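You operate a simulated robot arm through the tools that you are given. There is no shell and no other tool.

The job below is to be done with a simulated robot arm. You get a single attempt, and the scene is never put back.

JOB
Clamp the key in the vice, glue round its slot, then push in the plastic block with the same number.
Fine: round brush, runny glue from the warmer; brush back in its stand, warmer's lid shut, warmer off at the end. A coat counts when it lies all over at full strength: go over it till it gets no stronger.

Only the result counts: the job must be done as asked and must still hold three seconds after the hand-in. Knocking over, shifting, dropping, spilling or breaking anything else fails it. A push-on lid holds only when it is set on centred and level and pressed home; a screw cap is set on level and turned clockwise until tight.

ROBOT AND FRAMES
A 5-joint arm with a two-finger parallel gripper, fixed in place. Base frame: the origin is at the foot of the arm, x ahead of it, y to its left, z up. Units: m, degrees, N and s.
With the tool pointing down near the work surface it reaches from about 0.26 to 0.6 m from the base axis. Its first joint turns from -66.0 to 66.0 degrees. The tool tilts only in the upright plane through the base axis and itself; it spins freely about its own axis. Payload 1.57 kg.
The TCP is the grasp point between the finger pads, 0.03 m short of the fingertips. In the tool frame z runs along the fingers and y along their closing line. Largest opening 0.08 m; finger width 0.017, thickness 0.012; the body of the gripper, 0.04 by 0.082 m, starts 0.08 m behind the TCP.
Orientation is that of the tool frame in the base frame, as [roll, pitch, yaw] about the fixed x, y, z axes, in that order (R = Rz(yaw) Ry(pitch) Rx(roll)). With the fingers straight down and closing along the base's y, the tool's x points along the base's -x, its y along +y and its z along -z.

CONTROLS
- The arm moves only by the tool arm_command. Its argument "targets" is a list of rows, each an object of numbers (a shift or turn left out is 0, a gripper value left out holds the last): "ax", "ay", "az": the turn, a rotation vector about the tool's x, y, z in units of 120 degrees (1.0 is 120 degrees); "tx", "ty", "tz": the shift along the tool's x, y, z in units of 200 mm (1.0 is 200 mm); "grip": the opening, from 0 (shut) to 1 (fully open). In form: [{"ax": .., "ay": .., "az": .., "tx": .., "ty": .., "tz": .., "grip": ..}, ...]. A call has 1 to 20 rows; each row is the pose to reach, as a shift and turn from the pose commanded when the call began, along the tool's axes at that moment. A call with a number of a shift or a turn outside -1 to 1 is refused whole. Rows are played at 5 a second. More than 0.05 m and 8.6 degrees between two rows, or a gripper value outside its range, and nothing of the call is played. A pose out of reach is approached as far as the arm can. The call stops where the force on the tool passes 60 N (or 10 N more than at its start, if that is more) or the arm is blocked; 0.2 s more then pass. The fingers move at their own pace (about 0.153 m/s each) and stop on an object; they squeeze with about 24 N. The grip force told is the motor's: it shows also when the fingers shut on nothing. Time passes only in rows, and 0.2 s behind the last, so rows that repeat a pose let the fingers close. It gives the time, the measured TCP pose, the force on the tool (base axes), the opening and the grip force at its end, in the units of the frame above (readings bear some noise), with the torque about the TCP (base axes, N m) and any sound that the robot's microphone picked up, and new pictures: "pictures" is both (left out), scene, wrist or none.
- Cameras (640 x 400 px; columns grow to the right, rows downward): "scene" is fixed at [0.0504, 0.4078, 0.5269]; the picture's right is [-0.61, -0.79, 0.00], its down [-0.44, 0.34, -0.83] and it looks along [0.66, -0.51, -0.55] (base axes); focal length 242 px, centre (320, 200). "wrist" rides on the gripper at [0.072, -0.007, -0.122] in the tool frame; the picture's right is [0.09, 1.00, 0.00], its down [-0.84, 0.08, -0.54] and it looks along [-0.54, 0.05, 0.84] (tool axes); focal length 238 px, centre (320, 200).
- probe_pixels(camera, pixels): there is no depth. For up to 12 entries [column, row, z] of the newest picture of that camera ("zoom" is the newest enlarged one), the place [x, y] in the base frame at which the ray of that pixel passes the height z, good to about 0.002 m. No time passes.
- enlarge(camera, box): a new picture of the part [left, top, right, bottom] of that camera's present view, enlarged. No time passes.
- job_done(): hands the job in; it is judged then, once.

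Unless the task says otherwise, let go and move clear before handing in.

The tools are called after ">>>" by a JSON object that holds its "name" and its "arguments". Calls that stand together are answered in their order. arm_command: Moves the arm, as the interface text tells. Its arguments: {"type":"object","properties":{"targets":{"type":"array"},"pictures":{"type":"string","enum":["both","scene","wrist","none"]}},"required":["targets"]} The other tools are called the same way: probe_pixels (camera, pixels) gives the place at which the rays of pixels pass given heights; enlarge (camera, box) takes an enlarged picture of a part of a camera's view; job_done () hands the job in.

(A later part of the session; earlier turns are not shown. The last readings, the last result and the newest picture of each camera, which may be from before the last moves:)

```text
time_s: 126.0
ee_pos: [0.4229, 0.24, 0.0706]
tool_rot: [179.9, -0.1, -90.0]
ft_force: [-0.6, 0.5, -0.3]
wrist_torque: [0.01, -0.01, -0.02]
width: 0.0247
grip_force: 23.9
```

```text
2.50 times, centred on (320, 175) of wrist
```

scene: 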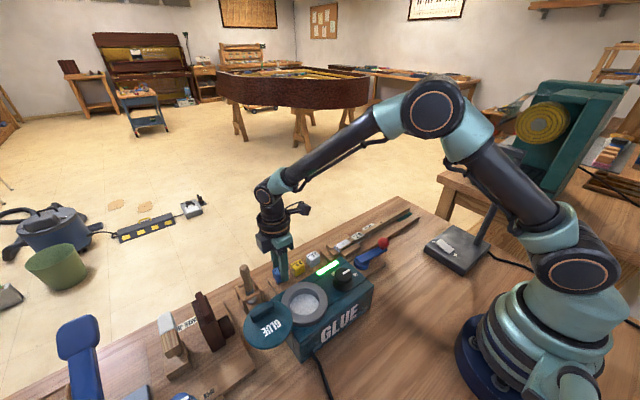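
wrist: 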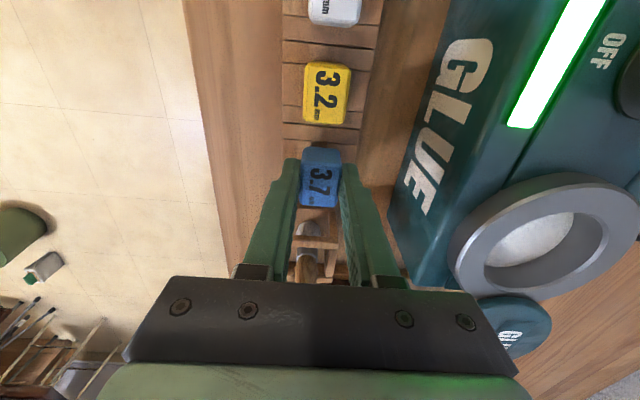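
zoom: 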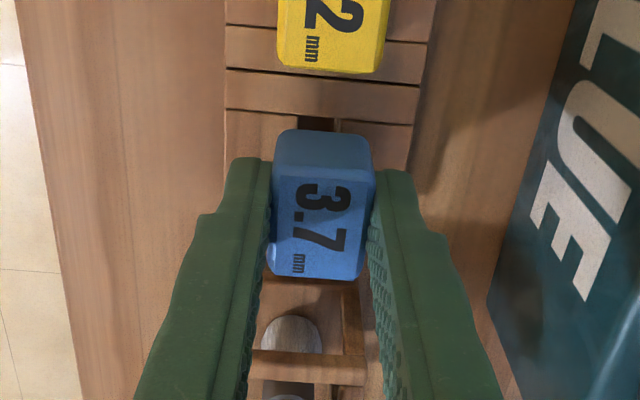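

The block is coming out now (a dark recess appears beneath it at (315,125) in the zoom). I'll continue lifting gently to z≈0.12.

>>> {"name": "arm_command", "arguments": {"targets": [{"tz": -0.015}, {"tz": -0.035}, {"tz": -0.06}, {"tz": -0.09}, {"tz": -0.12}, {"tz": -0.15}, {"tz": -0.18}, {"tz": -0.21}, {"tz": -0.235}, {"tz": -0.25}]}}

>>> {"name": "enlarge", "arguments": {"camera": "scene", "box": [245, 210, 325, 290]}}

>>> {"name": "enlarge", "arguments": {"camera": "wrist", "box": [240, 75, 400, 235]}}

```text
time_s: 128.2
ee_pos: [0.4248, 0.2404, 0.1197]
tool_rot: [180.0, 0.1, -90.0]
ft_force: [-0.5, 0.4, -0.2]
wrist_torque: [-0.04, 0.0, 0.01]
width: 0.0248
grip_force: 23.9
```

scene: 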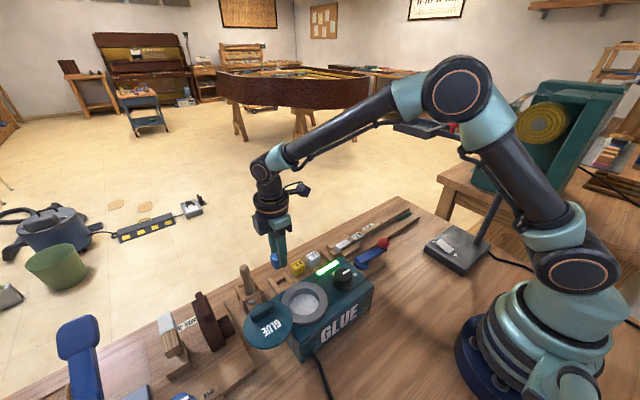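
wrist: 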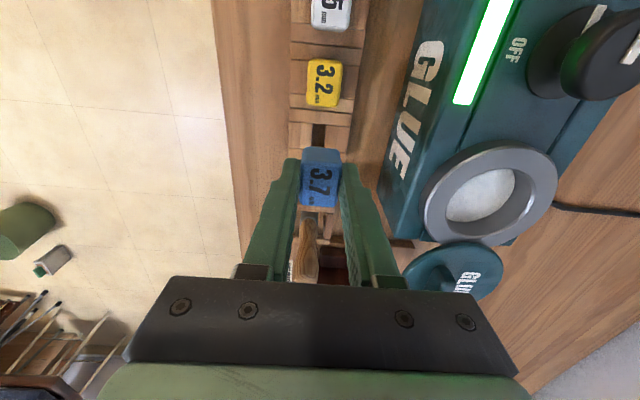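

```text
5.00 times, centred on (285, 250) of scene
```

zoom: 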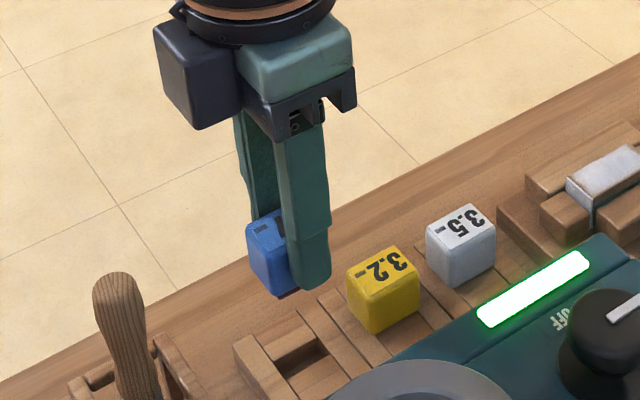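

```text
2.50 times, centred on (320, 155) of wrist
```

zoom: 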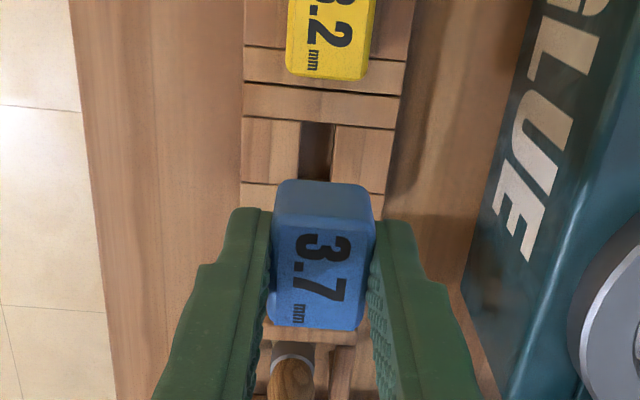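

The block is firmly held with its reddish tongue underneath, aligned with the tool axis. I'll carry it gently to above the key's slot (0.412,0.0465) at the same height.

>>> {"name": "arm_command", "arguments": {"targets": [{"tx": 0.04, "ty": 0.003}, {"tx": 0.12, "ty": 0.01}, {"tx": 0.24, "ty": 0.018}, {"tx": 0.38, "ty": 0.027}, {"tx": 0.52, "ty": 0.036}, {"tx": 0.66, "ty": 0.045}, {"tx": 0.78, "ty": 0.052}, {"tx": 0.88, "ty": 0.059}, {"tx": 0.94, "ty": 0.062}, {"tx": 0.97, "ty": 0.062}, {"tx": 0.97, "ty": 0.062}]}}

>>> {"name": "enlarge", "arguments": {"camera": "wrist", "box": [240, 75, 400, 235]}}

>>> {"name": "enlarge", "arguments": {"camera": "scene", "box": [310, 190, 390, 270]}}

```text
time_s: 130.6
ee_pos: [0.4109, 0.0461, 0.1197]
tool_rot: [-180.0, 0.0, -90.0]
ft_force: [-0.1, 0.4, 0.4]
wrist_torque: [0.04, 0.02, 0.02]
width: 0.0246
grip_force: 24.0
```

scene: 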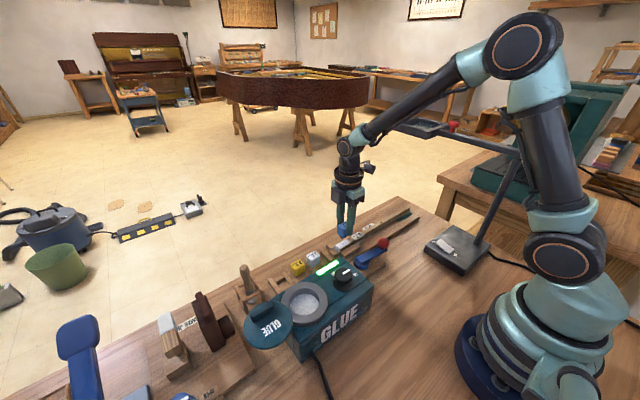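
wrist: 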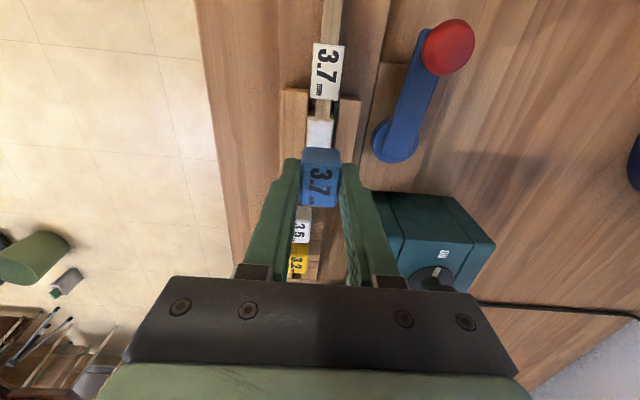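

```text
2.50 times, centred on (320, 155) of wrist
```

zoom: 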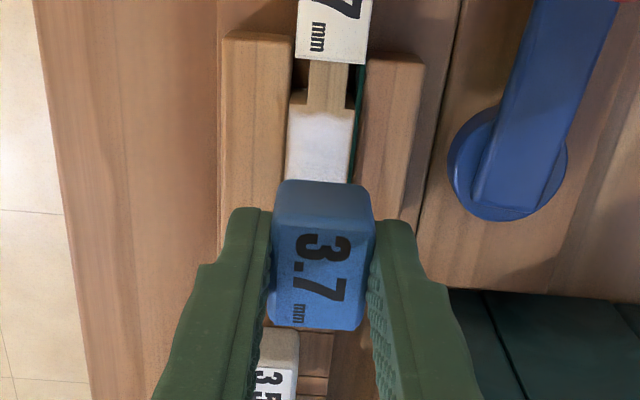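

```text
5.00 times, centred on (350, 230) of scene
```

zoom: 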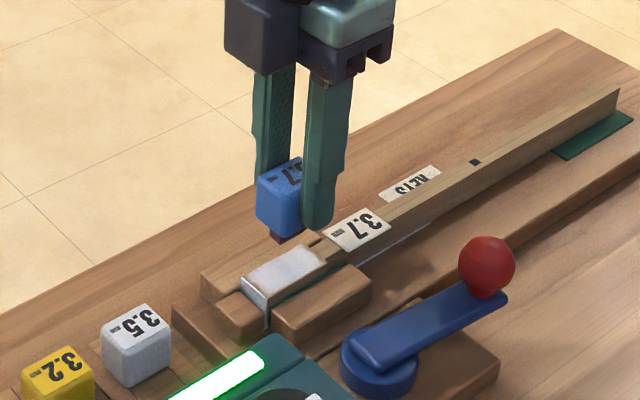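

The key head's visible part (zoom cols ~287–351) appears ~1–2 mm toward +x of the tool axis. I'll zoom in tightly to measure the head's edges.

>>> {"name": "enlarge", "arguments": {"camera": "wrist", "box": [295, 105, 355, 155]}}

>>> {"name": "enlarge", "arguments": {"camera": "scene", "box": [325, 210, 375, 260]}}

```text
8.00 times, centred on (325, 130) of wrist
```

zoom: 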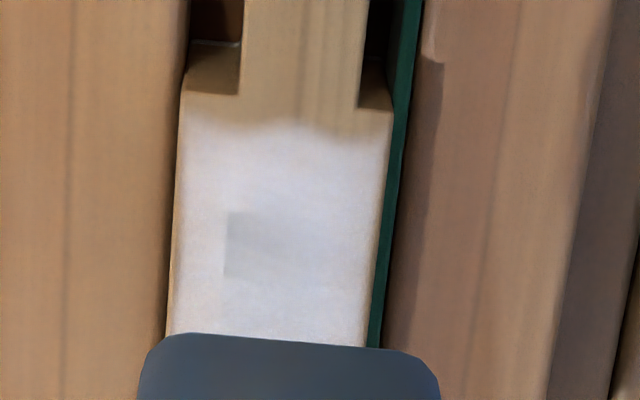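

```text
8.00 times, centred on (350, 235) of scene
```

zoom: 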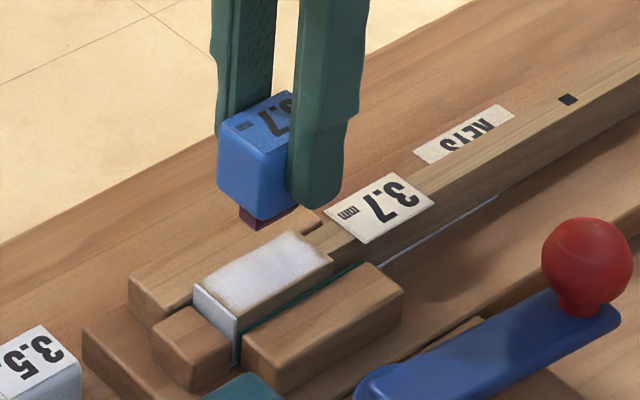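

The measured offsets: key head centre ~1.3 mm toward +x of the tool axis, y aligned (ghost of slot edge −12.4 mm from axis, matching half the slot length). I'll shift +x 1.3 mm and descend to about 8 mm above the key to check again.

>>> {"name": "arm_command", "arguments": {"targets": [{"ty": -0.0065, "tz": 0.03}, {"ty": -0.0065, "tz": 0.08}, {"ty": -0.0065, "tz": 0.12}, {"ty": -0.0065, "tz": 0.145}, {"ty": -0.0065, "tz": 0.15}]}}

>>> {"name": "enlarge", "arguments": {"camera": "wrist", "box": [280, 115, 360, 215]}}

>>> {"name": "enlarge", "arguments": {"camera": "scene", "box": [325, 215, 375, 265]}}

```text
time_s: 131.8
ee_pos: [0.4125, 0.0457, 0.0905]
tool_rot: [-180.0, 0.0, -90.1]
ft_force: [-0.5, 0.4, -0.5]
wrist_torque: [-0.01, -0.01, 0.03]
width: 0.0248
grip_force: 24.4
```

scene: 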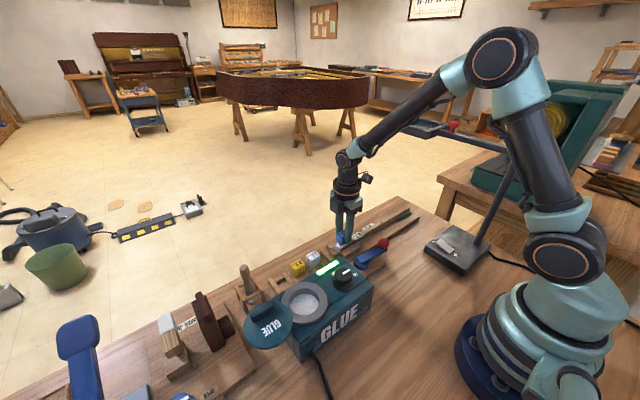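
wrist: 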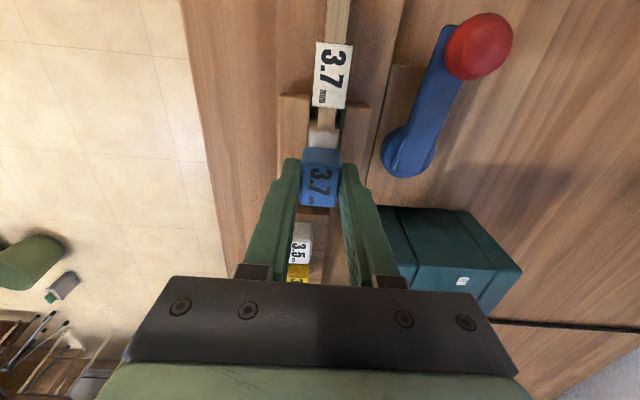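

```text
4.00 times, centred on (320, 165) of wrist
```

zoom: 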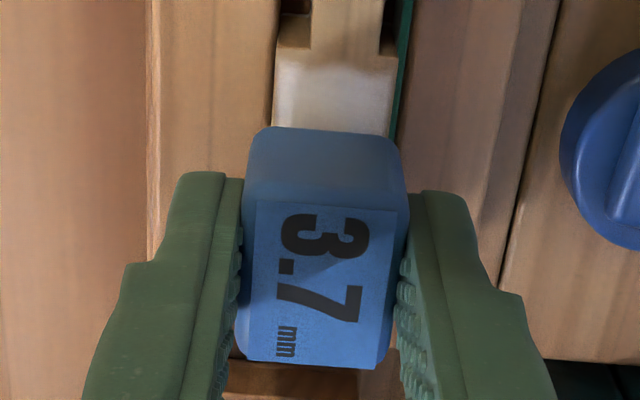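

```text
8.00 times, centred on (350, 240) of scene
```

zoom: 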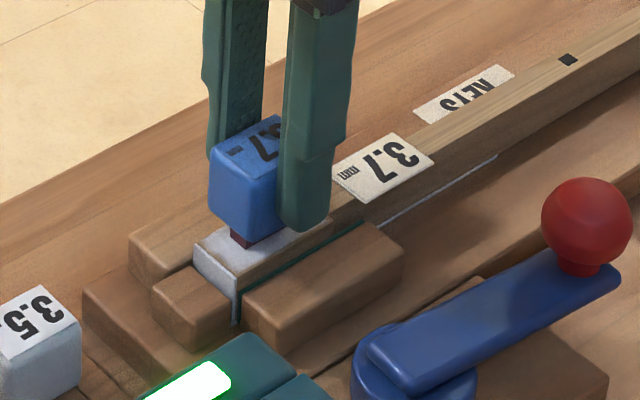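

Now I measure again more closely from this nearer view before going down.

>>> {"name": "enlarge", "arguments": {"camera": "wrist", "box": [300, 115, 350, 155]}}

>>> {"name": "enlarge", "arguments": {"camera": "scene", "box": [333, 228, 365, 256]}}

```text
10.00 times, centred on (325, 135) of wrist
```

zoom: 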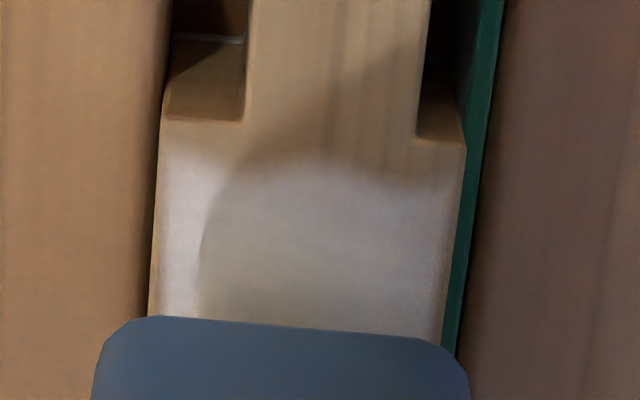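

```text
14.29 times, centred on (349, 242) of scene
```

zoom: 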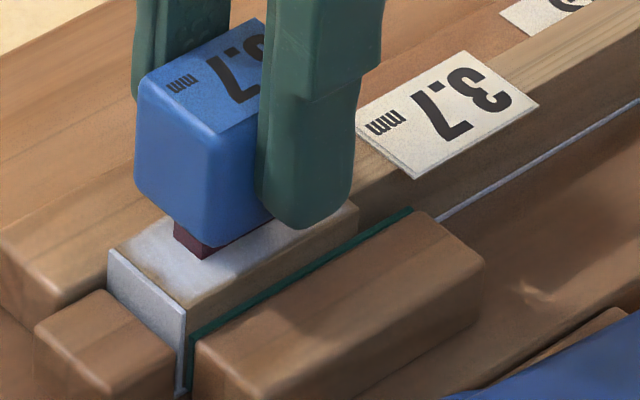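

In the scene zoom the tongue's near bottom corner is at (203,259), very close to where the slot's near corner was before coating. I'll probe that ray to learn its height and alignment.

>>> {"name": "probe_pixels", "arguments": {"camera": "scene", "pixels": [[340.8, 246.1, 0.036], [340.8, 246.1, 0.04], [340.8, 246.1, 0.044], [340.8, 246.1, 0.048], [340.8, 246.1, 0.052], [341.2, 246.6, 0.036], [341.2, 246.6, 0.04], [341.2, 246.6, 0.044]]}}

>>> {"name": "enlarge", "arguments": {"camera": "scene", "box": [336, 234, 356, 252]}}

```text
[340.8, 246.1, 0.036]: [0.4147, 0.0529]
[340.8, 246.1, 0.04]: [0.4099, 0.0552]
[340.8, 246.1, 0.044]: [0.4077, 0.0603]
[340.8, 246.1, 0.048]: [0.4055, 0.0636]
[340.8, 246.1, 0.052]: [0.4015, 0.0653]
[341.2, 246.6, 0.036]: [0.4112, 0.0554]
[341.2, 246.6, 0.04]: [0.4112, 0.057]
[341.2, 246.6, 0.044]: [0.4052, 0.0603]
```

```text
16.00 times, centred on (346, 243) of scene
```

zoom: 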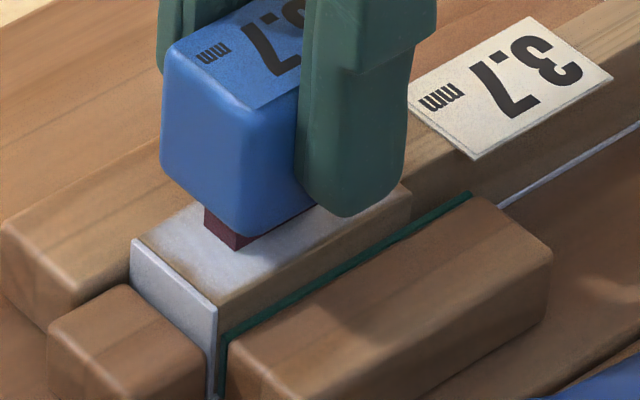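

The tongue's bottom is at z≈0.043, i.e. just 1–2 mm above the key, and sits perhaps ~0.7 mm too far +x. I'll shift slightly (-0.6 mm x, -0.4 mm y) and lower in 1 mm steps, watching the force.

>>> {"name": "arm_command", "arguments": {"targets": [{"ty": 0.003, "tx": 0.002}, {"ty": 0.003, "tx": 0.002, "tz": 0.005}, {"ty": 0.003, "tx": 0.002, "tz": 0.01}], "pictures": "none"}}

>>> {"name": "arm_command", "arguments": {"targets": [{"tz": 0.005}], "pictures": "none"}}

>>> {"name": "enlarge", "arguments": {"camera": "scene", "box": [336, 234, 356, 252]}}

```text
time_s: 132.6
ee_pos: [0.4117, 0.0456, 0.0882]
tool_rot: [179.9, 0.1, -90.1]
ft_force: [-0.7, -0.3, -0.4]
wrist_torque: [0.02, 0.0, 0.0]
width: 0.0248
grip_force: 24.0
```

```text
time_s: 133.0
ee_pos: [0.4121, 0.0457, 0.0875]
tool_rot: [180.0, 0.1, -90.0]
ft_force: [-1.6, -0.2, 1.7]
wrist_torque: [0.01, 0.04, -0.01]
width: 0.0248
grip_force: 24.2
```

```text
16.00 times, centred on (346, 243) of scene
```

zoom: 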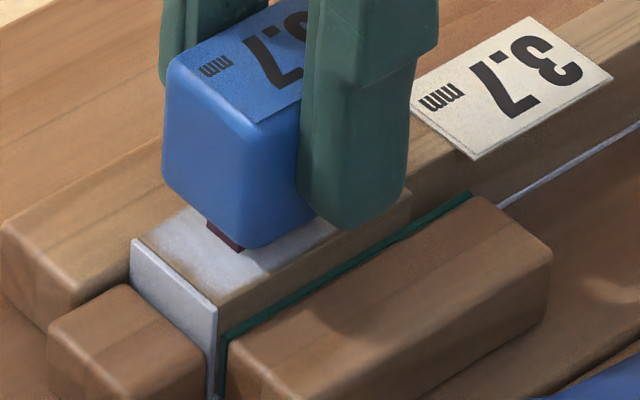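

The visible part of the tongue has shortened while its lower edge stays put at (238,252): it appears to be entering the slot with only 1.7 N. Continuing down in 1 mm steps.

>>> {"name": "arm_command", "arguments": {"targets": [{"tz": 0.005}, {"tz": 0.01}], "pictures": "none"}}

>>> {"name": "enlarge", "arguments": {"camera": "scene", "box": [336, 234, 356, 252]}}

```text
time_s: 133.6
ee_pos: [0.4119, 0.0467, 0.0855]
tool_rot: [-180.0, 0.1, -89.9]
ft_force: [0.1, -0.8, 3.7]
wrist_torque: [-0.11, -0.03, -0.03]
width: 0.0245
grip_force: 24.0
```

```text
16.00 times, centred on (346, 243) of scene
```

zoom: 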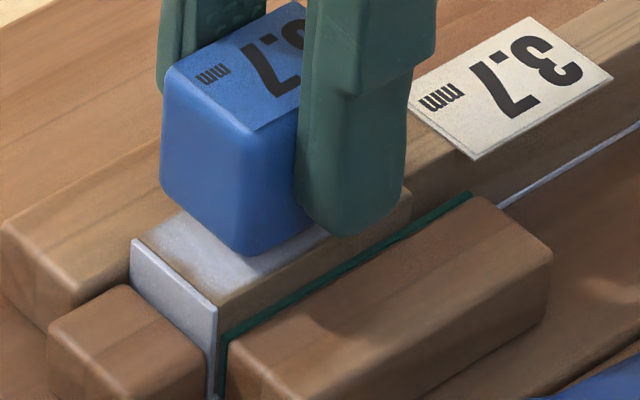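

It goes in with ~4 N. Continuing in small steps.

>>> {"name": "arm_command", "arguments": {"targets": [{"tz": 0.005}, {"tz": 0.01}], "pictures": "none"}}

>>> {"name": "arm_command", "arguments": {"targets": [{"tz": 0.005}, {"tz": 0.01}], "pictures": "none"}}

>>> {"name": "enlarge", "arguments": {"camera": "scene", "box": [336, 230, 356, 252]}}

```text
time_s: 134.2
ee_pos: [0.4131, 0.0453, 0.0846]
tool_rot: [180.0, -0.1, -89.9]
ft_force: [-1.4, -3.2, 5.9]
wrist_torque: [-0.17, 0.02, 0.02]
width: 0.0245
grip_force: 24.1
```

```text
time_s: 134.8
ee_pos: [0.4127, 0.0465, 0.0821]
tool_rot: [-180.0, 0.0, -90.0]
ft_force: [0.2, 0.0, 3.4]
wrist_torque: [-0.01, -0.04, -0.03]
width: 0.0246
grip_force: 23.5
```

```text
16.00 times, centred on (346, 241) of scene
```

zoom: 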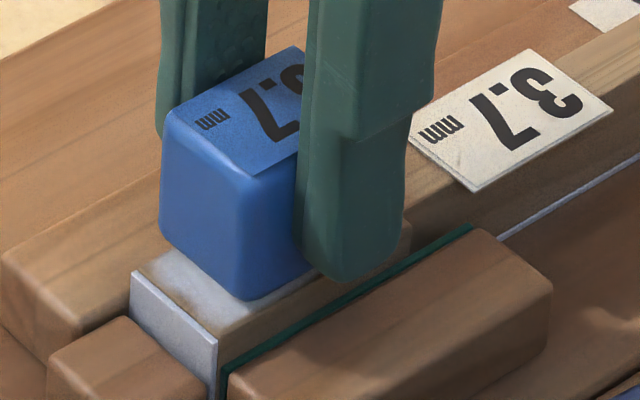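

Still moving in with light force. Continuing toward full seating.

>>> {"name": "arm_command", "arguments": {"targets": [{"tz": 0.005}, {"tz": 0.01}], "pictures": "none"}}

>>> {"name": "arm_command", "arguments": {"targets": [{"tz": 0.005}, {"tz": 0.01}], "pictures": "none"}}

>>> {"name": "enlarge", "arguments": {"camera": "scene", "box": [336, 230, 356, 252]}}

```text
time_s: 135.4
ee_pos: [0.4141, 0.045, 0.08]
tool_rot: [-180.0, -0.1, -90.0]
ft_force: [-0.9, 1.1, 4.1]
wrist_torque: [0.08, 0.0, -0.02]
width: 0.0247
grip_force: 23.8
```

```text
time_s: 136.0
ee_pos: [0.4135, 0.0453, 0.0785]
tool_rot: [-180.0, 0.0, -90.0]
ft_force: [-5.5, -0.5, 17.8]
wrist_torque: [-0.09, 0.22, -0.03]
width: 0.0247
grip_force: 23.8
```

```text
16.00 times, centred on (346, 241) of scene
```

zoom: 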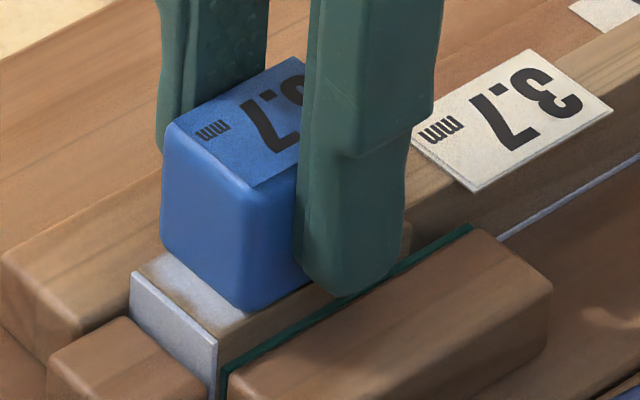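

Force rose to 17.8 N at TCP z 0.0785; the block looks nearly flush on the key. I'll press another 1–2 mm to seat it and watch.

>>> {"name": "arm_command", "arguments": {"targets": [{"tz": 0.005}, {"tz": 0.01}], "pictures": "none"}}

>>> {"name": "enlarge", "arguments": {"camera": "scene", "box": [336, 230, 356, 252]}}

>>> {"name": "enlarge", "arguments": {"camera": "wrist", "box": [280, 115, 360, 215]}}

```text
time_s: 136.6
ee_pos: [0.4118, 0.0457, 0.0759]
tool_rot: [-179.7, 0.0, -90.1]
ft_force: [0.4, -2.1, 17.2]
wrist_torque: [-0.05, -0.02, 0.0]
width: 0.0246
grip_force: 24.1
```

```text
16.00 times, centred on (346, 241) of scene
```

zoom: 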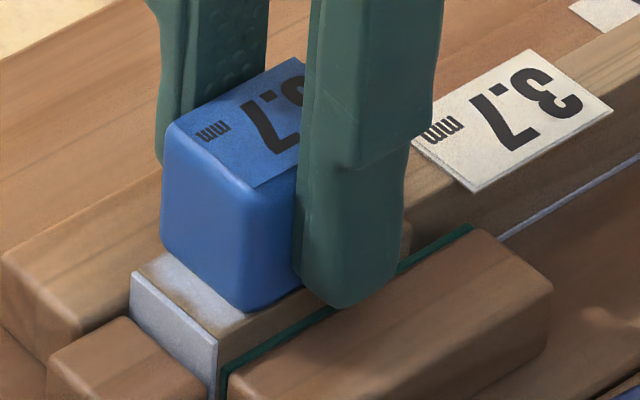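

```text
4.00 times, centred on (320, 165) of wrist
```

zoom: 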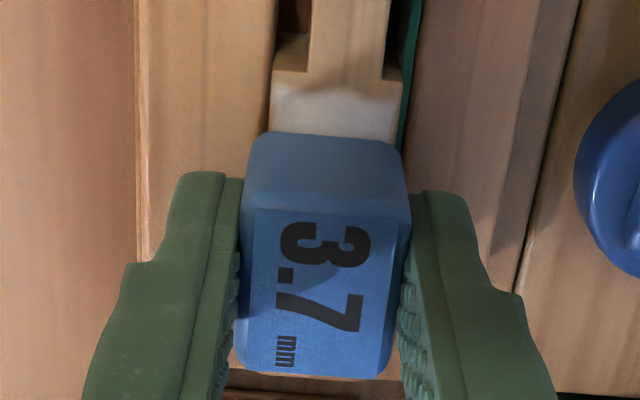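

The fingers slid down on the block while it stayed put at 17 N, so it is down on (or nearly on) the key. I'll let go, rise, and press on its top with closed fingers to make sure it's home.

>>> {"name": "arm_command", "arguments": {"targets": [{"grip": 0.35}, {"grip": 0.5}, {"grip": 0.6}, {"grip": 0.6, "tz": -0.05}, {"grip": 0.6, "tz": -0.15}, {"grip": 0.6, "tz": -0.3}]}}

>>> {"name": "enlarge", "arguments": {"camera": "scene", "box": [331, 225, 361, 255]}}

>>> {"name": "enlarge", "arguments": {"camera": "wrist", "box": [270, 85, 370, 205]}}

```text
time_s: 138.0
ee_pos: [0.4105, 0.0428, 0.1353]
tool_rot: [-180.0, 0.0, -89.9]
ft_force: [-0.2, -0.6, 0.7]
wrist_torque: [0.01, 0.02, -0.01]
width: 0.0482
grip_force: 0.1
```

scene: 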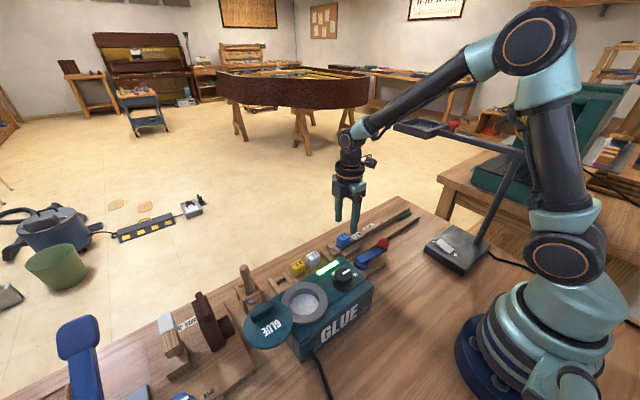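
wrist: 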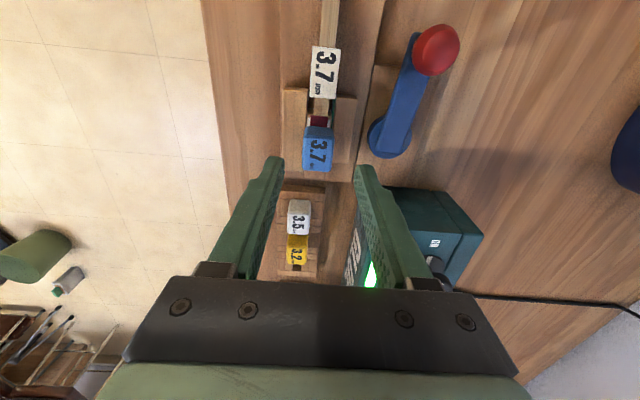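

```text
13.33 times, centred on (346, 240) of scene
```

zoom: 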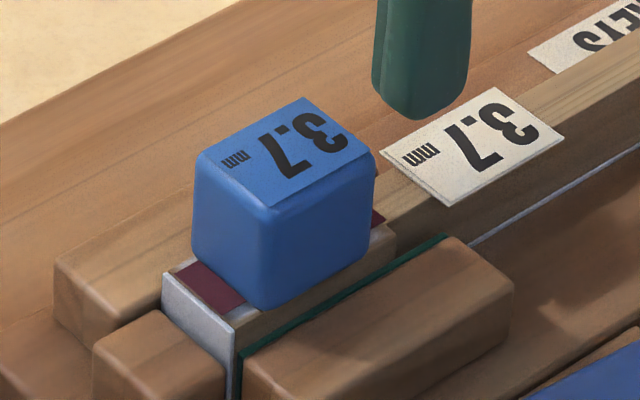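

```text
3.33 times, centred on (320, 145) of wrist
```

zoom: 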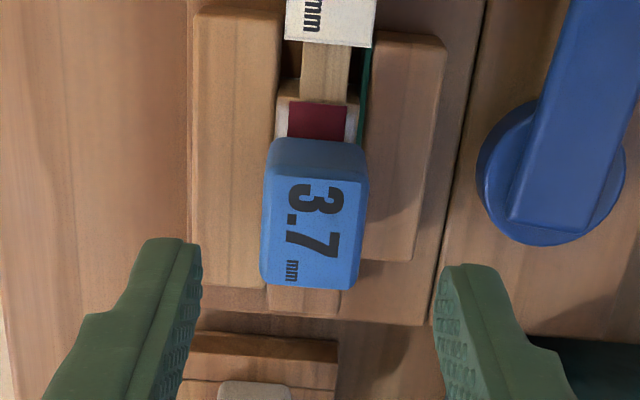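

The block now stands level on the key, and a dark-red cloth has appeared under it around the slot at both ends, so the tongue is in. I'll close the fingers, centre over the block's top (≈+3.5 mm y, +2 mm x from the axis) and press it home.

>>> {"name": "arm_command", "arguments": {"targets": [{"tx": -0.0175, "ty": -0.0095, "grip": 0.0}, {"tx": -0.0175, "ty": -0.0095, "grip": 0.0}, {"tx": -0.0175, "ty": -0.0095, "grip": 0.0, "tz": 0.05}, {"tx": -0.0175, "ty": -0.0095, "grip": 0.0, "tz": 0.13}]}}

>>> {"name": "enlarge", "arguments": {"camera": "wrist", "box": [270, 85, 370, 205]}}

>>> {"name": "enlarge", "arguments": {"camera": "scene", "box": [326, 215, 366, 255]}}

```text
time_s: 139.0
ee_pos: [0.4121, 0.0484, 0.1089]
tool_rot: [-179.9, -0.1, -90.0]
ft_force: [-0.4, 0.1, 0.2]
wrist_torque: [0.03, 0.0, 0.0]
width: 0.0001
grip_force: 21.2
```

scene: 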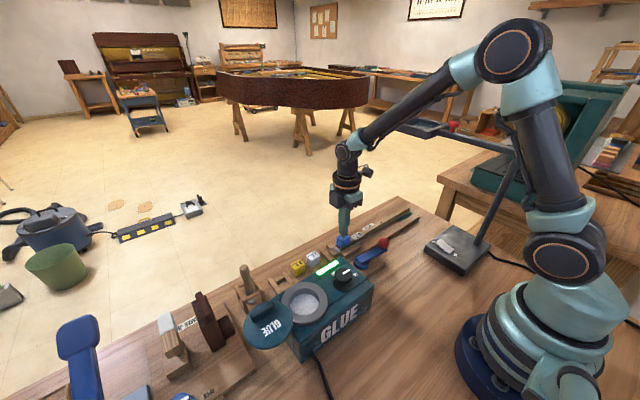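
wrist: 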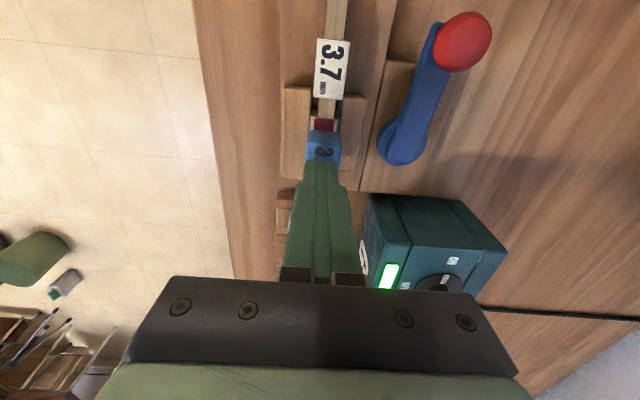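

```text
3.33 times, centred on (320, 145) of wrist
```

zoom: 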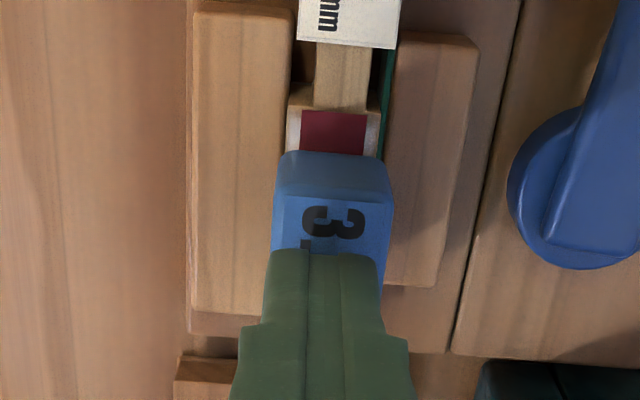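

```text
10.00 times, centred on (346, 235) of scene
```

zoom: 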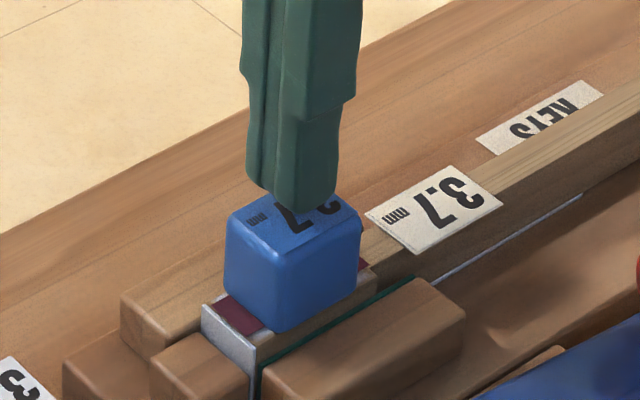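

Fingertips are above the block's top centre. Lowering to contact and pressing gradually.

>>> {"name": "arm_command", "arguments": {"targets": [{"tz": 0.02}, {"tz": 0.04}], "pictures": "none"}}

>>> {"name": "arm_command", "arguments": {"targets": [{"tz": 0.01}, {"tz": 0.015}], "pictures": "none"}}

>>> {"name": "arm_command", "arguments": {"targets": [{"tz": 0.01}, {"tz": 0.015}], "pictures": "none"}}

>>> {"name": "enlarge", "arguments": {"camera": "scene", "box": [326, 215, 366, 255]}}

```text
time_s: 139.6
ee_pos: [0.414, 0.0473, 0.1016]
tool_rot: [180.0, 0.1, -90.0]
ft_force: [-2.5, -1.5, 10.3]
wrist_torque: [-0.05, 0.11, 0.01]
width: 0.0
grip_force: 21.2
```

```text
time_s: 140.3
ee_pos: [0.416, 0.0494, 0.1024]
tool_rot: [-179.6, 0.0, -90.1]
ft_force: [-2.6, -1.0, 13.0]
wrist_torque: [-0.05, 0.1, -0.01]
width: 0.0001
grip_force: 21.2
stopped in row 2: the force on the tool passed its limit at 61 N (the readings are from after the stop); the commanded pose is now the measured one
```

```text
time_s: 140.9
ee_pos: [0.4184, 0.0489, 0.1012]
tool_rot: [-179.3, 0.0, -90.0]
ft_force: [-11.8, 2.4, 54.6]
wrist_torque: [0.09, 0.54, -0.02]
width: 0.0
grip_force: 21.4
```

```text
10.00 times, centred on (346, 235) of scene
```

zoom: 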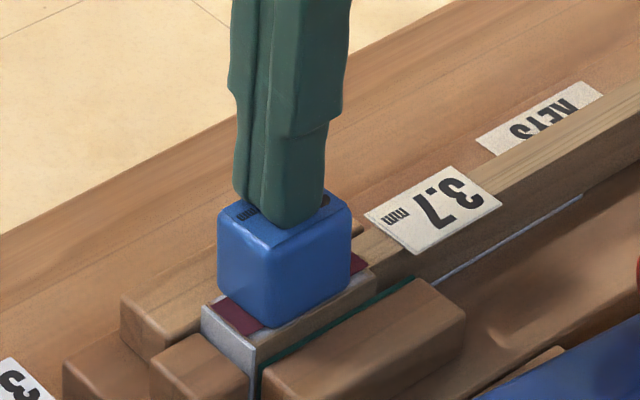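

The press hit the force limit and the fingers crept ~5 mm toward +x, dragging the block's top a bit (scene zoom: block now at cols 217–352). I'll lift right away and inspect.

>>> {"name": "arm_command", "arguments": {"targets": [{"tz": -0.03}, {"tz": -0.15}, {"tz": -0.3}]}}

>>> {"name": "enlarge", "arguments": {"camera": "scene", "box": [331, 225, 361, 255]}}

>>> {"name": "enlarge", "arguments": {"camera": "wrist", "box": [270, 75, 370, 195]}}

```text
time_s: 141.7
ee_pos: [0.4149, 0.0497, 0.1562]
tool_rot: [-179.7, 0.0, -90.0]
ft_force: [-0.1, 0.3, 0.5]
wrist_torque: [0.0, -0.02, 0.04]
width: 0.0
grip_force: 20.8
```

scene: 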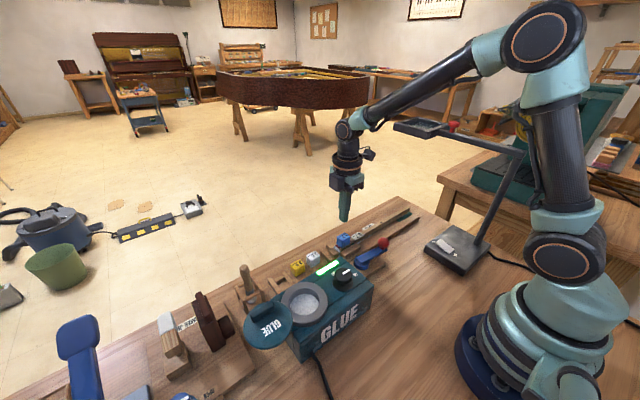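
wrist: 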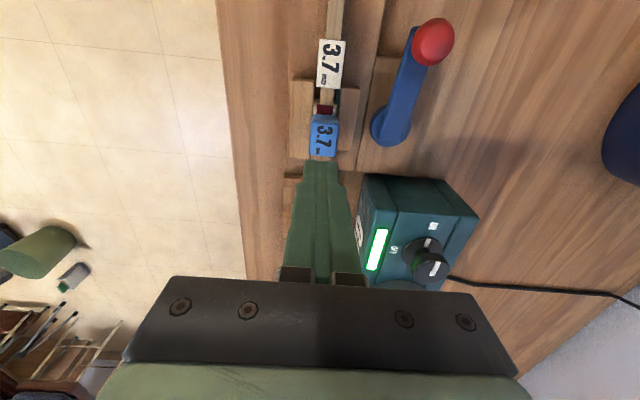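

```text
13.33 times, centred on (346, 240) of scene
```

zoom: 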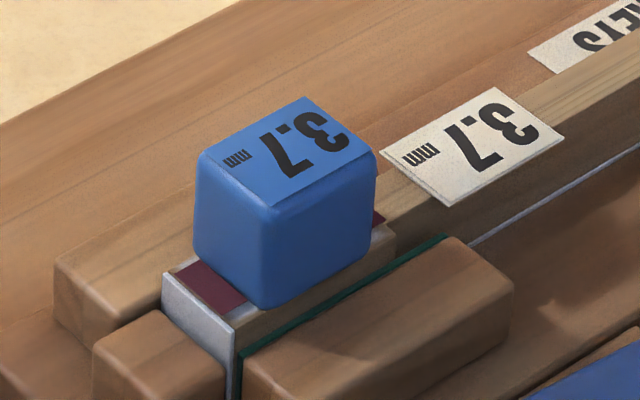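

```text
3.33 times, centred on (320, 135) of wrist
```

zoom: 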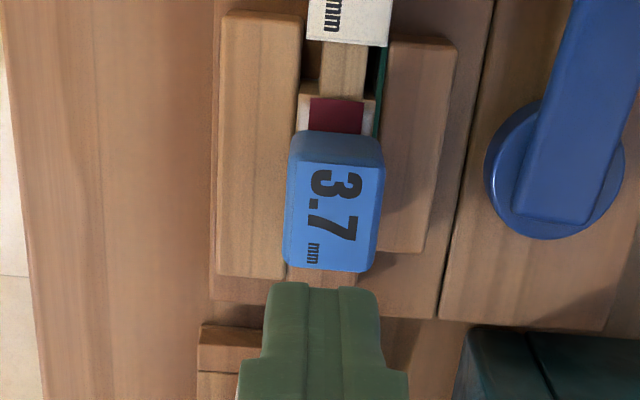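

The block looks the same as before the press — level, seated with the red cloth under it, and 60 N didn't move it deeper, so it's home. Next the lid: I'll rise and move to view the lid and pot from close by.

>>> {"name": "arm_command", "arguments": {"targets": [{"tz": -0.2, "grip": 0.5}, {"tz": -0.4, "tx": -0.05}, {"tz": -0.4, "tx": -0.25, "ty": 0.08}, {"tz": -0.4, "tx": -0.45, "ty": 0.18}, {"tz": -0.4, "tx": -0.65, "ty": 0.28}, {"tz": -0.4, "tx": -0.85, "ty": 0.38}], "pictures": "none"}}

>>> {"name": "arm_command", "arguments": {"targets": [{"tx": -0.2, "ty": 0.1}, {"tx": -0.4, "ty": 0.18}, {"tx": -0.5, "ty": 0.18}]}}

>>> {"name": "enlarge", "arguments": {"camera": "wrist", "box": [220, 40, 460, 200]}}

>>> {"name": "enlarge", "arguments": {"camera": "scene", "box": [235, 280, 345, 360]}}

```text
time_s: 143.1
ee_pos: [0.3395, 0.2208, 0.2394]
tool_rot: [-179.9, 0.1, -90.0]
ft_force: [0.0, -0.1, -0.1]
wrist_torque: [0.0, 0.0, -0.03]
width: 0.0402
grip_force: 0.0
```

```text
time_s: 143.9
ee_pos: [0.3028, 0.3216, 0.237]
tool_rot: [-179.8, 0.3, -90.0]
ft_force: [0.2, 0.3, 0.1]
wrist_torque: [0.01, -0.02, -0.01]
width: 0.0398
grip_force: 0.1
```

scene: 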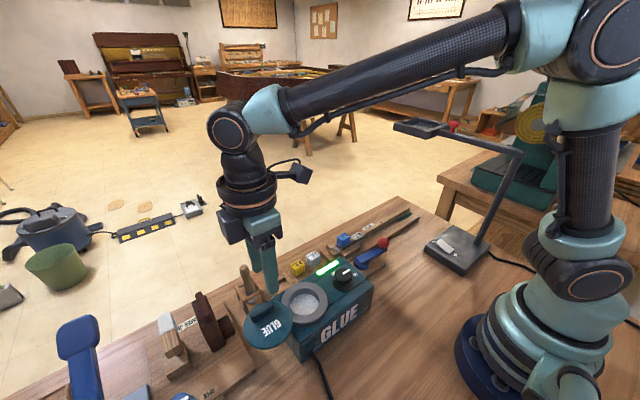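
wrist: 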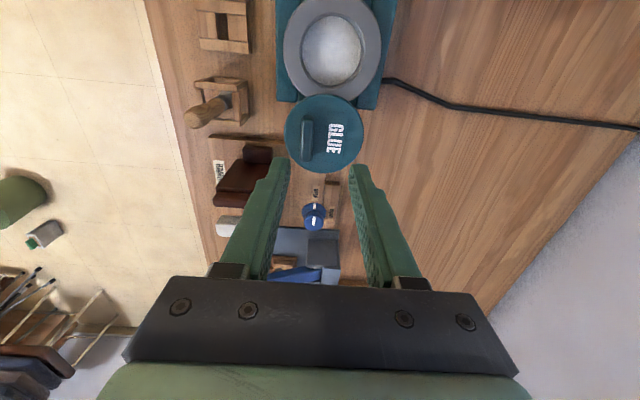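

```text
2.50 times, centred on (340, 120) of wrist
```

zoom: 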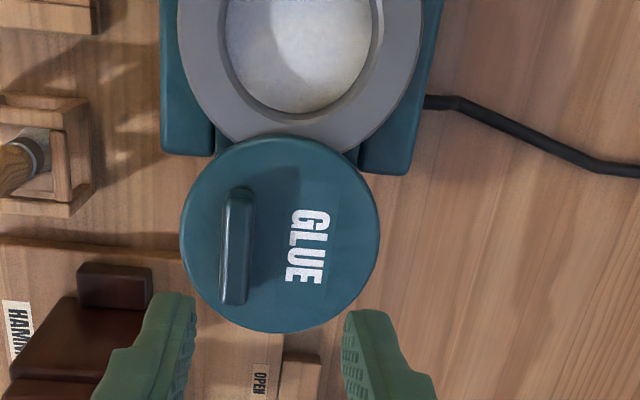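

```text
5.00 times, centred on (290, 320) of scene
```

zoom: 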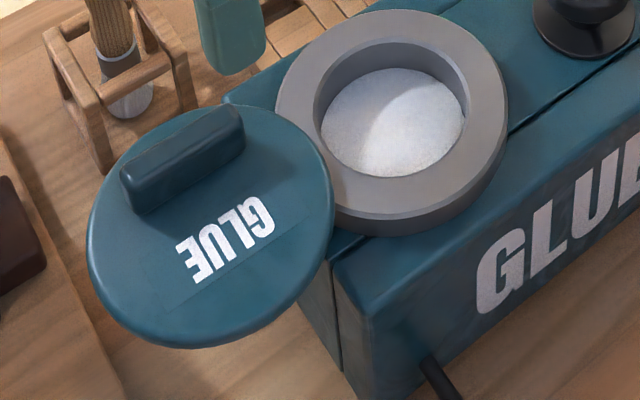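

The lid's disc overlaps the pot's ring edge near (290,140) in the zoom, so it likely swings about a pin where both rims meet. I'll zoom on that junction in both views and probe positions.

>>> {"name": "enlarge", "arguments": {"camera": "scene", "box": [275, 295, 315, 345]}}

>>> {"name": "enlarge", "arguments": {"camera": "wrist", "box": [270, 70, 380, 180]}}

>>> {"name": "probe_pixels", "arguments": {"camera": "wrist", "pixels": [[306.8, 138, 0.105], [306.8, 138, 0.115], [324, 133.5, 0.1], [324, 133.5, 0.105], [332, 48, 0.095], [324, 94, 0.1], [307, 116, 0.115], [307, 161, 0.115]]}}

```text
8.00 times, centred on (295, 320) of scene
```

zoom: 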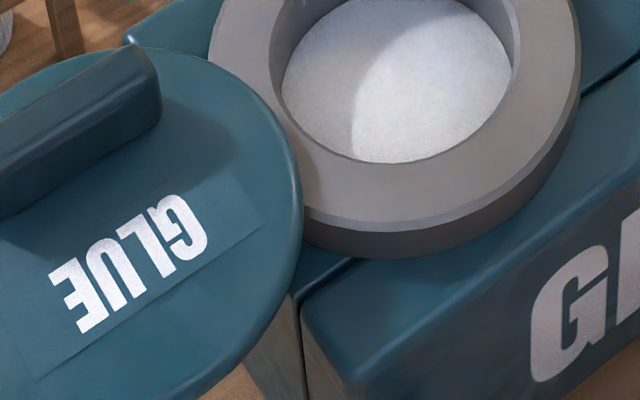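

```text
3.64 times, centred on (325, 125) of wrist
```

zoom: 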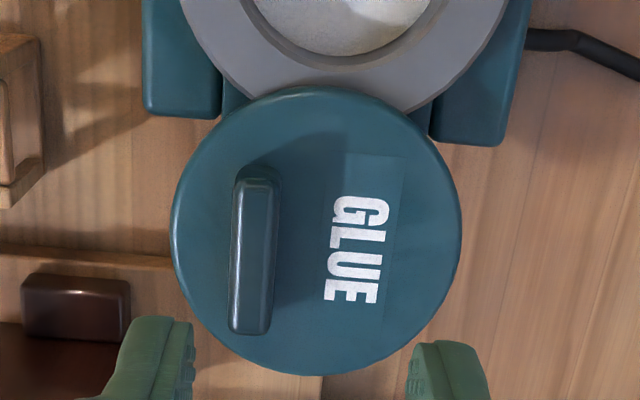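

```text
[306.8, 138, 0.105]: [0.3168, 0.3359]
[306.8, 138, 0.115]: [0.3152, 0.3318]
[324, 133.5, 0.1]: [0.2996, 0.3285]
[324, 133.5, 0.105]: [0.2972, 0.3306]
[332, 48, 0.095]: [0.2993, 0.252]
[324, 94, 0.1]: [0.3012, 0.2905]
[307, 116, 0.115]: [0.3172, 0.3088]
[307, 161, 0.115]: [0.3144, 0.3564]
```

I'll triangulate the handle bar's height with the scene camera.

>>> {"name": "probe_pixels", "arguments": {"camera": "scene", "pixels": [[263, 311.6, 0.1], [263, 311.6, 0.11], [263, 311.6, 0.12], [263, 311.6, 0.13], [254, 320, 0.1], [272, 304, 0.12]]}}

>>> {"name": "enlarge", "arguments": {"camera": "scene", "box": [240, 290, 300, 345]}}

```text
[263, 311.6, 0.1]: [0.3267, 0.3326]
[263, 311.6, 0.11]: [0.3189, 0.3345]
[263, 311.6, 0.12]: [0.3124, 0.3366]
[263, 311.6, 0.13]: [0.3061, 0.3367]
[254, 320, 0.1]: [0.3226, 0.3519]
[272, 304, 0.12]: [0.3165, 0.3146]
```

```text
7.27 times, centred on (270, 318) of scene
```

zoom: 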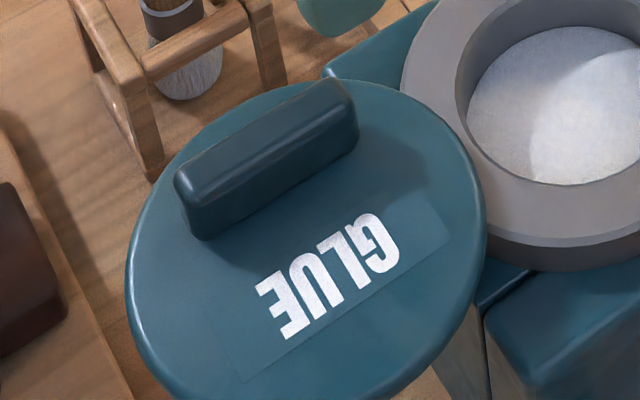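

Handle bar: centre ≈(0.315,0.335), along y, top z≈0.117, lid top ≈0.104. I'll go over it with the fingers straddling it along x, stopping above to check.

>>> {"name": "arm_command", "arguments": {"targets": [{"tx": -0.05, "ty": -0.03, "tz": 0.12}, {"tx": -0.092, "ty": -0.0635, "tz": 0.28}, {"tx": -0.092, "ty": -0.0635, "tz": 0.335}]}}

>>> {"name": "enlarge", "arguments": {"camera": "wrist", "box": [250, 80, 390, 220]}}

>>> {"name": "enlarge", "arguments": {"camera": "scene", "box": [230, 270, 310, 350]}}

```text
time_s: 144.7
ee_pos: [0.3141, 0.3372, 0.1716]
tool_rot: [-179.8, 0.3, -90.0]
ft_force: [-0.9, -0.6, -0.2]
wrist_torque: [-0.02, 0.02, -0.05]
width: 0.0398
grip_force: 0.1
```

scene: 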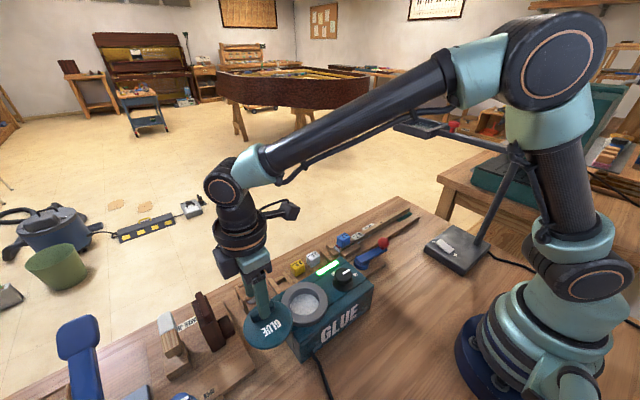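
wrist: 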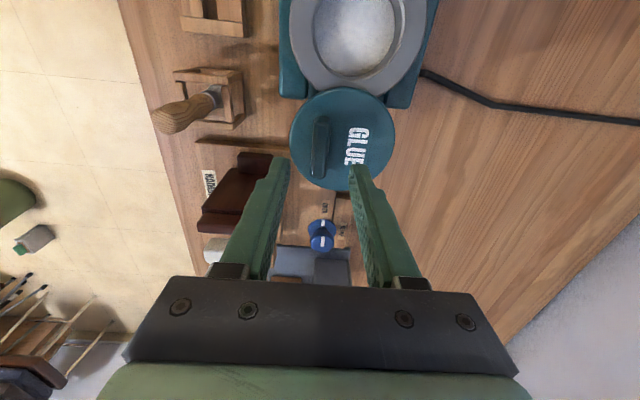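

```text
2.86 times, centred on (320, 150) of wrist
```

zoom: 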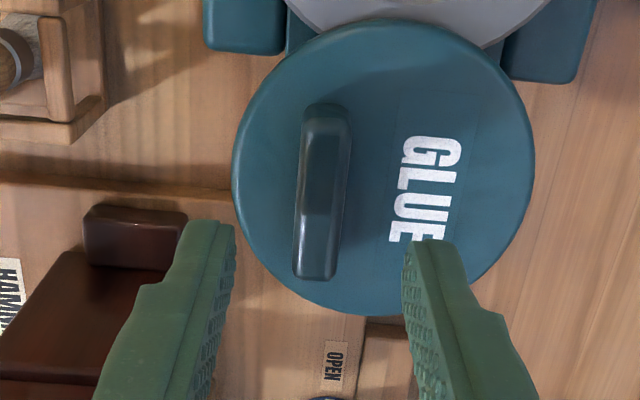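

```text
5.00 times, centred on (270, 310) of scene
```

zoom: 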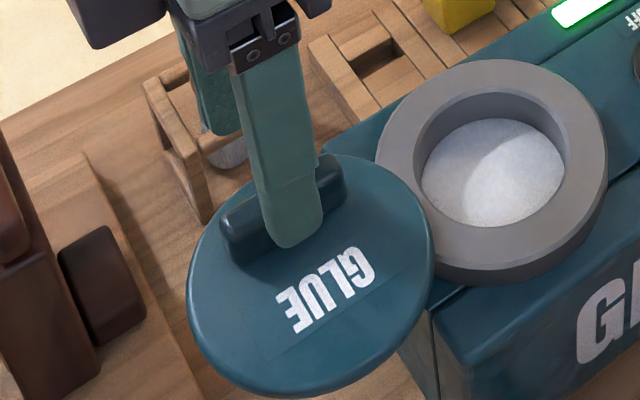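

The bar is centred under the tool axis (col ~321 in the zoom). Descending so the tips are just above the lid, then narrowing to a loose cage.

>>> {"name": "arm_command", "arguments": {"targets": [{"tz": 0.08}, {"tz": 0.15}, {"tz": 0.166}, {"tz": 0.166, "grip": 0.3}, {"tz": 0.166, "grip": 0.25}, {"tz": 0.166, "grip": 0.25}]}}

>>> {"name": "enlarge", "arguments": {"camera": "wrist", "box": [250, 100, 390, 240]}}

>>> {"name": "enlarge", "arguments": {"camera": "scene", "box": [230, 270, 310, 350]}}

```text
time_s: 146.1
ee_pos: [0.3162, 0.338, 0.1361]
tool_rot: [-179.8, 0.2, -90.0]
ft_force: [0.8, 0.1, 0.0]
wrist_torque: [-0.02, 0.01, 0.0]
width: 0.0198
grip_force: 0.1
```

scene: 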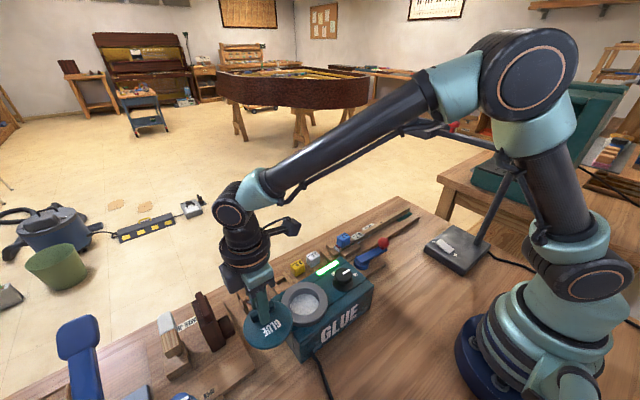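
wrist: 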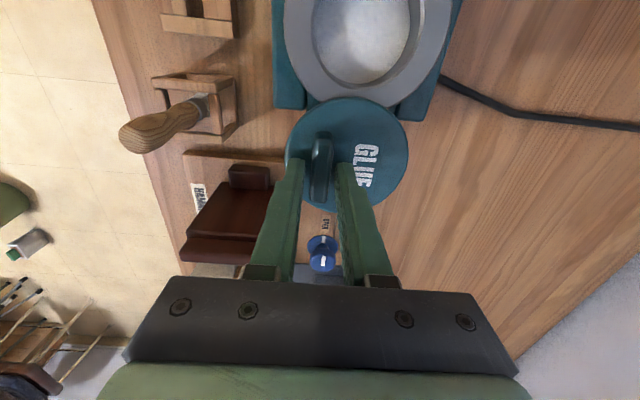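

```text
2.86 times, centred on (320, 170) of wrist
```

zoom: 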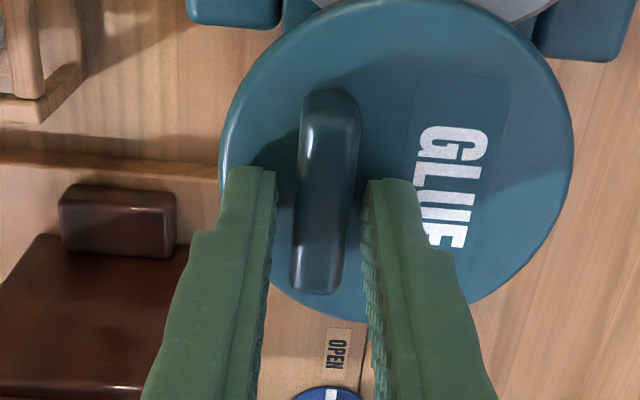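

```text
5.00 times, centred on (270, 310) of scene
```

zoom: 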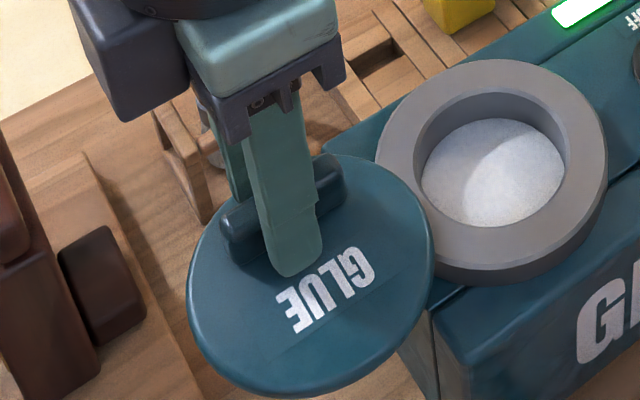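

The bar is caged (opening 0.02). I'll nudge it toward -x by 8 mm first and read the force to see if the lid swings that way.

>>> {"name": "arm_command", "arguments": {"targets": [{"ty": 0.02}, {"ty": 0.04}], "pictures": "none"}}

>>> {"name": "enlarge", "arguments": {"camera": "wrist", "box": [250, 70, 390, 210]}}

>>> {"name": "enlarge", "arguments": {"camera": "scene", "box": [230, 270, 310, 350]}}

```text
time_s: 146.7
ee_pos: [0.3095, 0.3374, 0.1366]
tool_rot: [-179.8, 0.3, -89.9]
ft_force: [7.0, -0.5, -1.2]
wrist_torque: [0.09, -0.07, 0.1]
width: 0.0267
grip_force: 3.5
```

```text
2.86 times, centred on (320, 140) of wrist
```

zoom: 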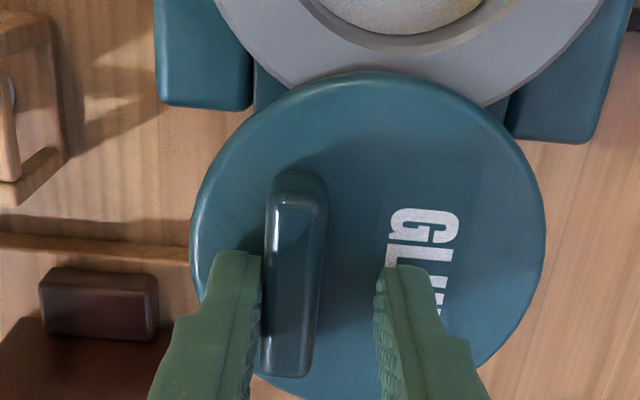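

```text
5.00 times, centred on (270, 310) of scene
```

zoom: 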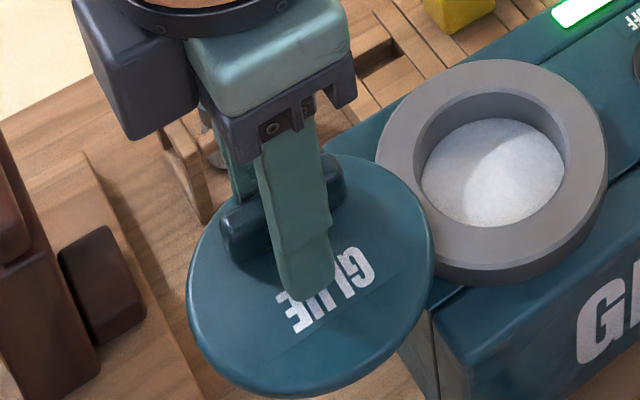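

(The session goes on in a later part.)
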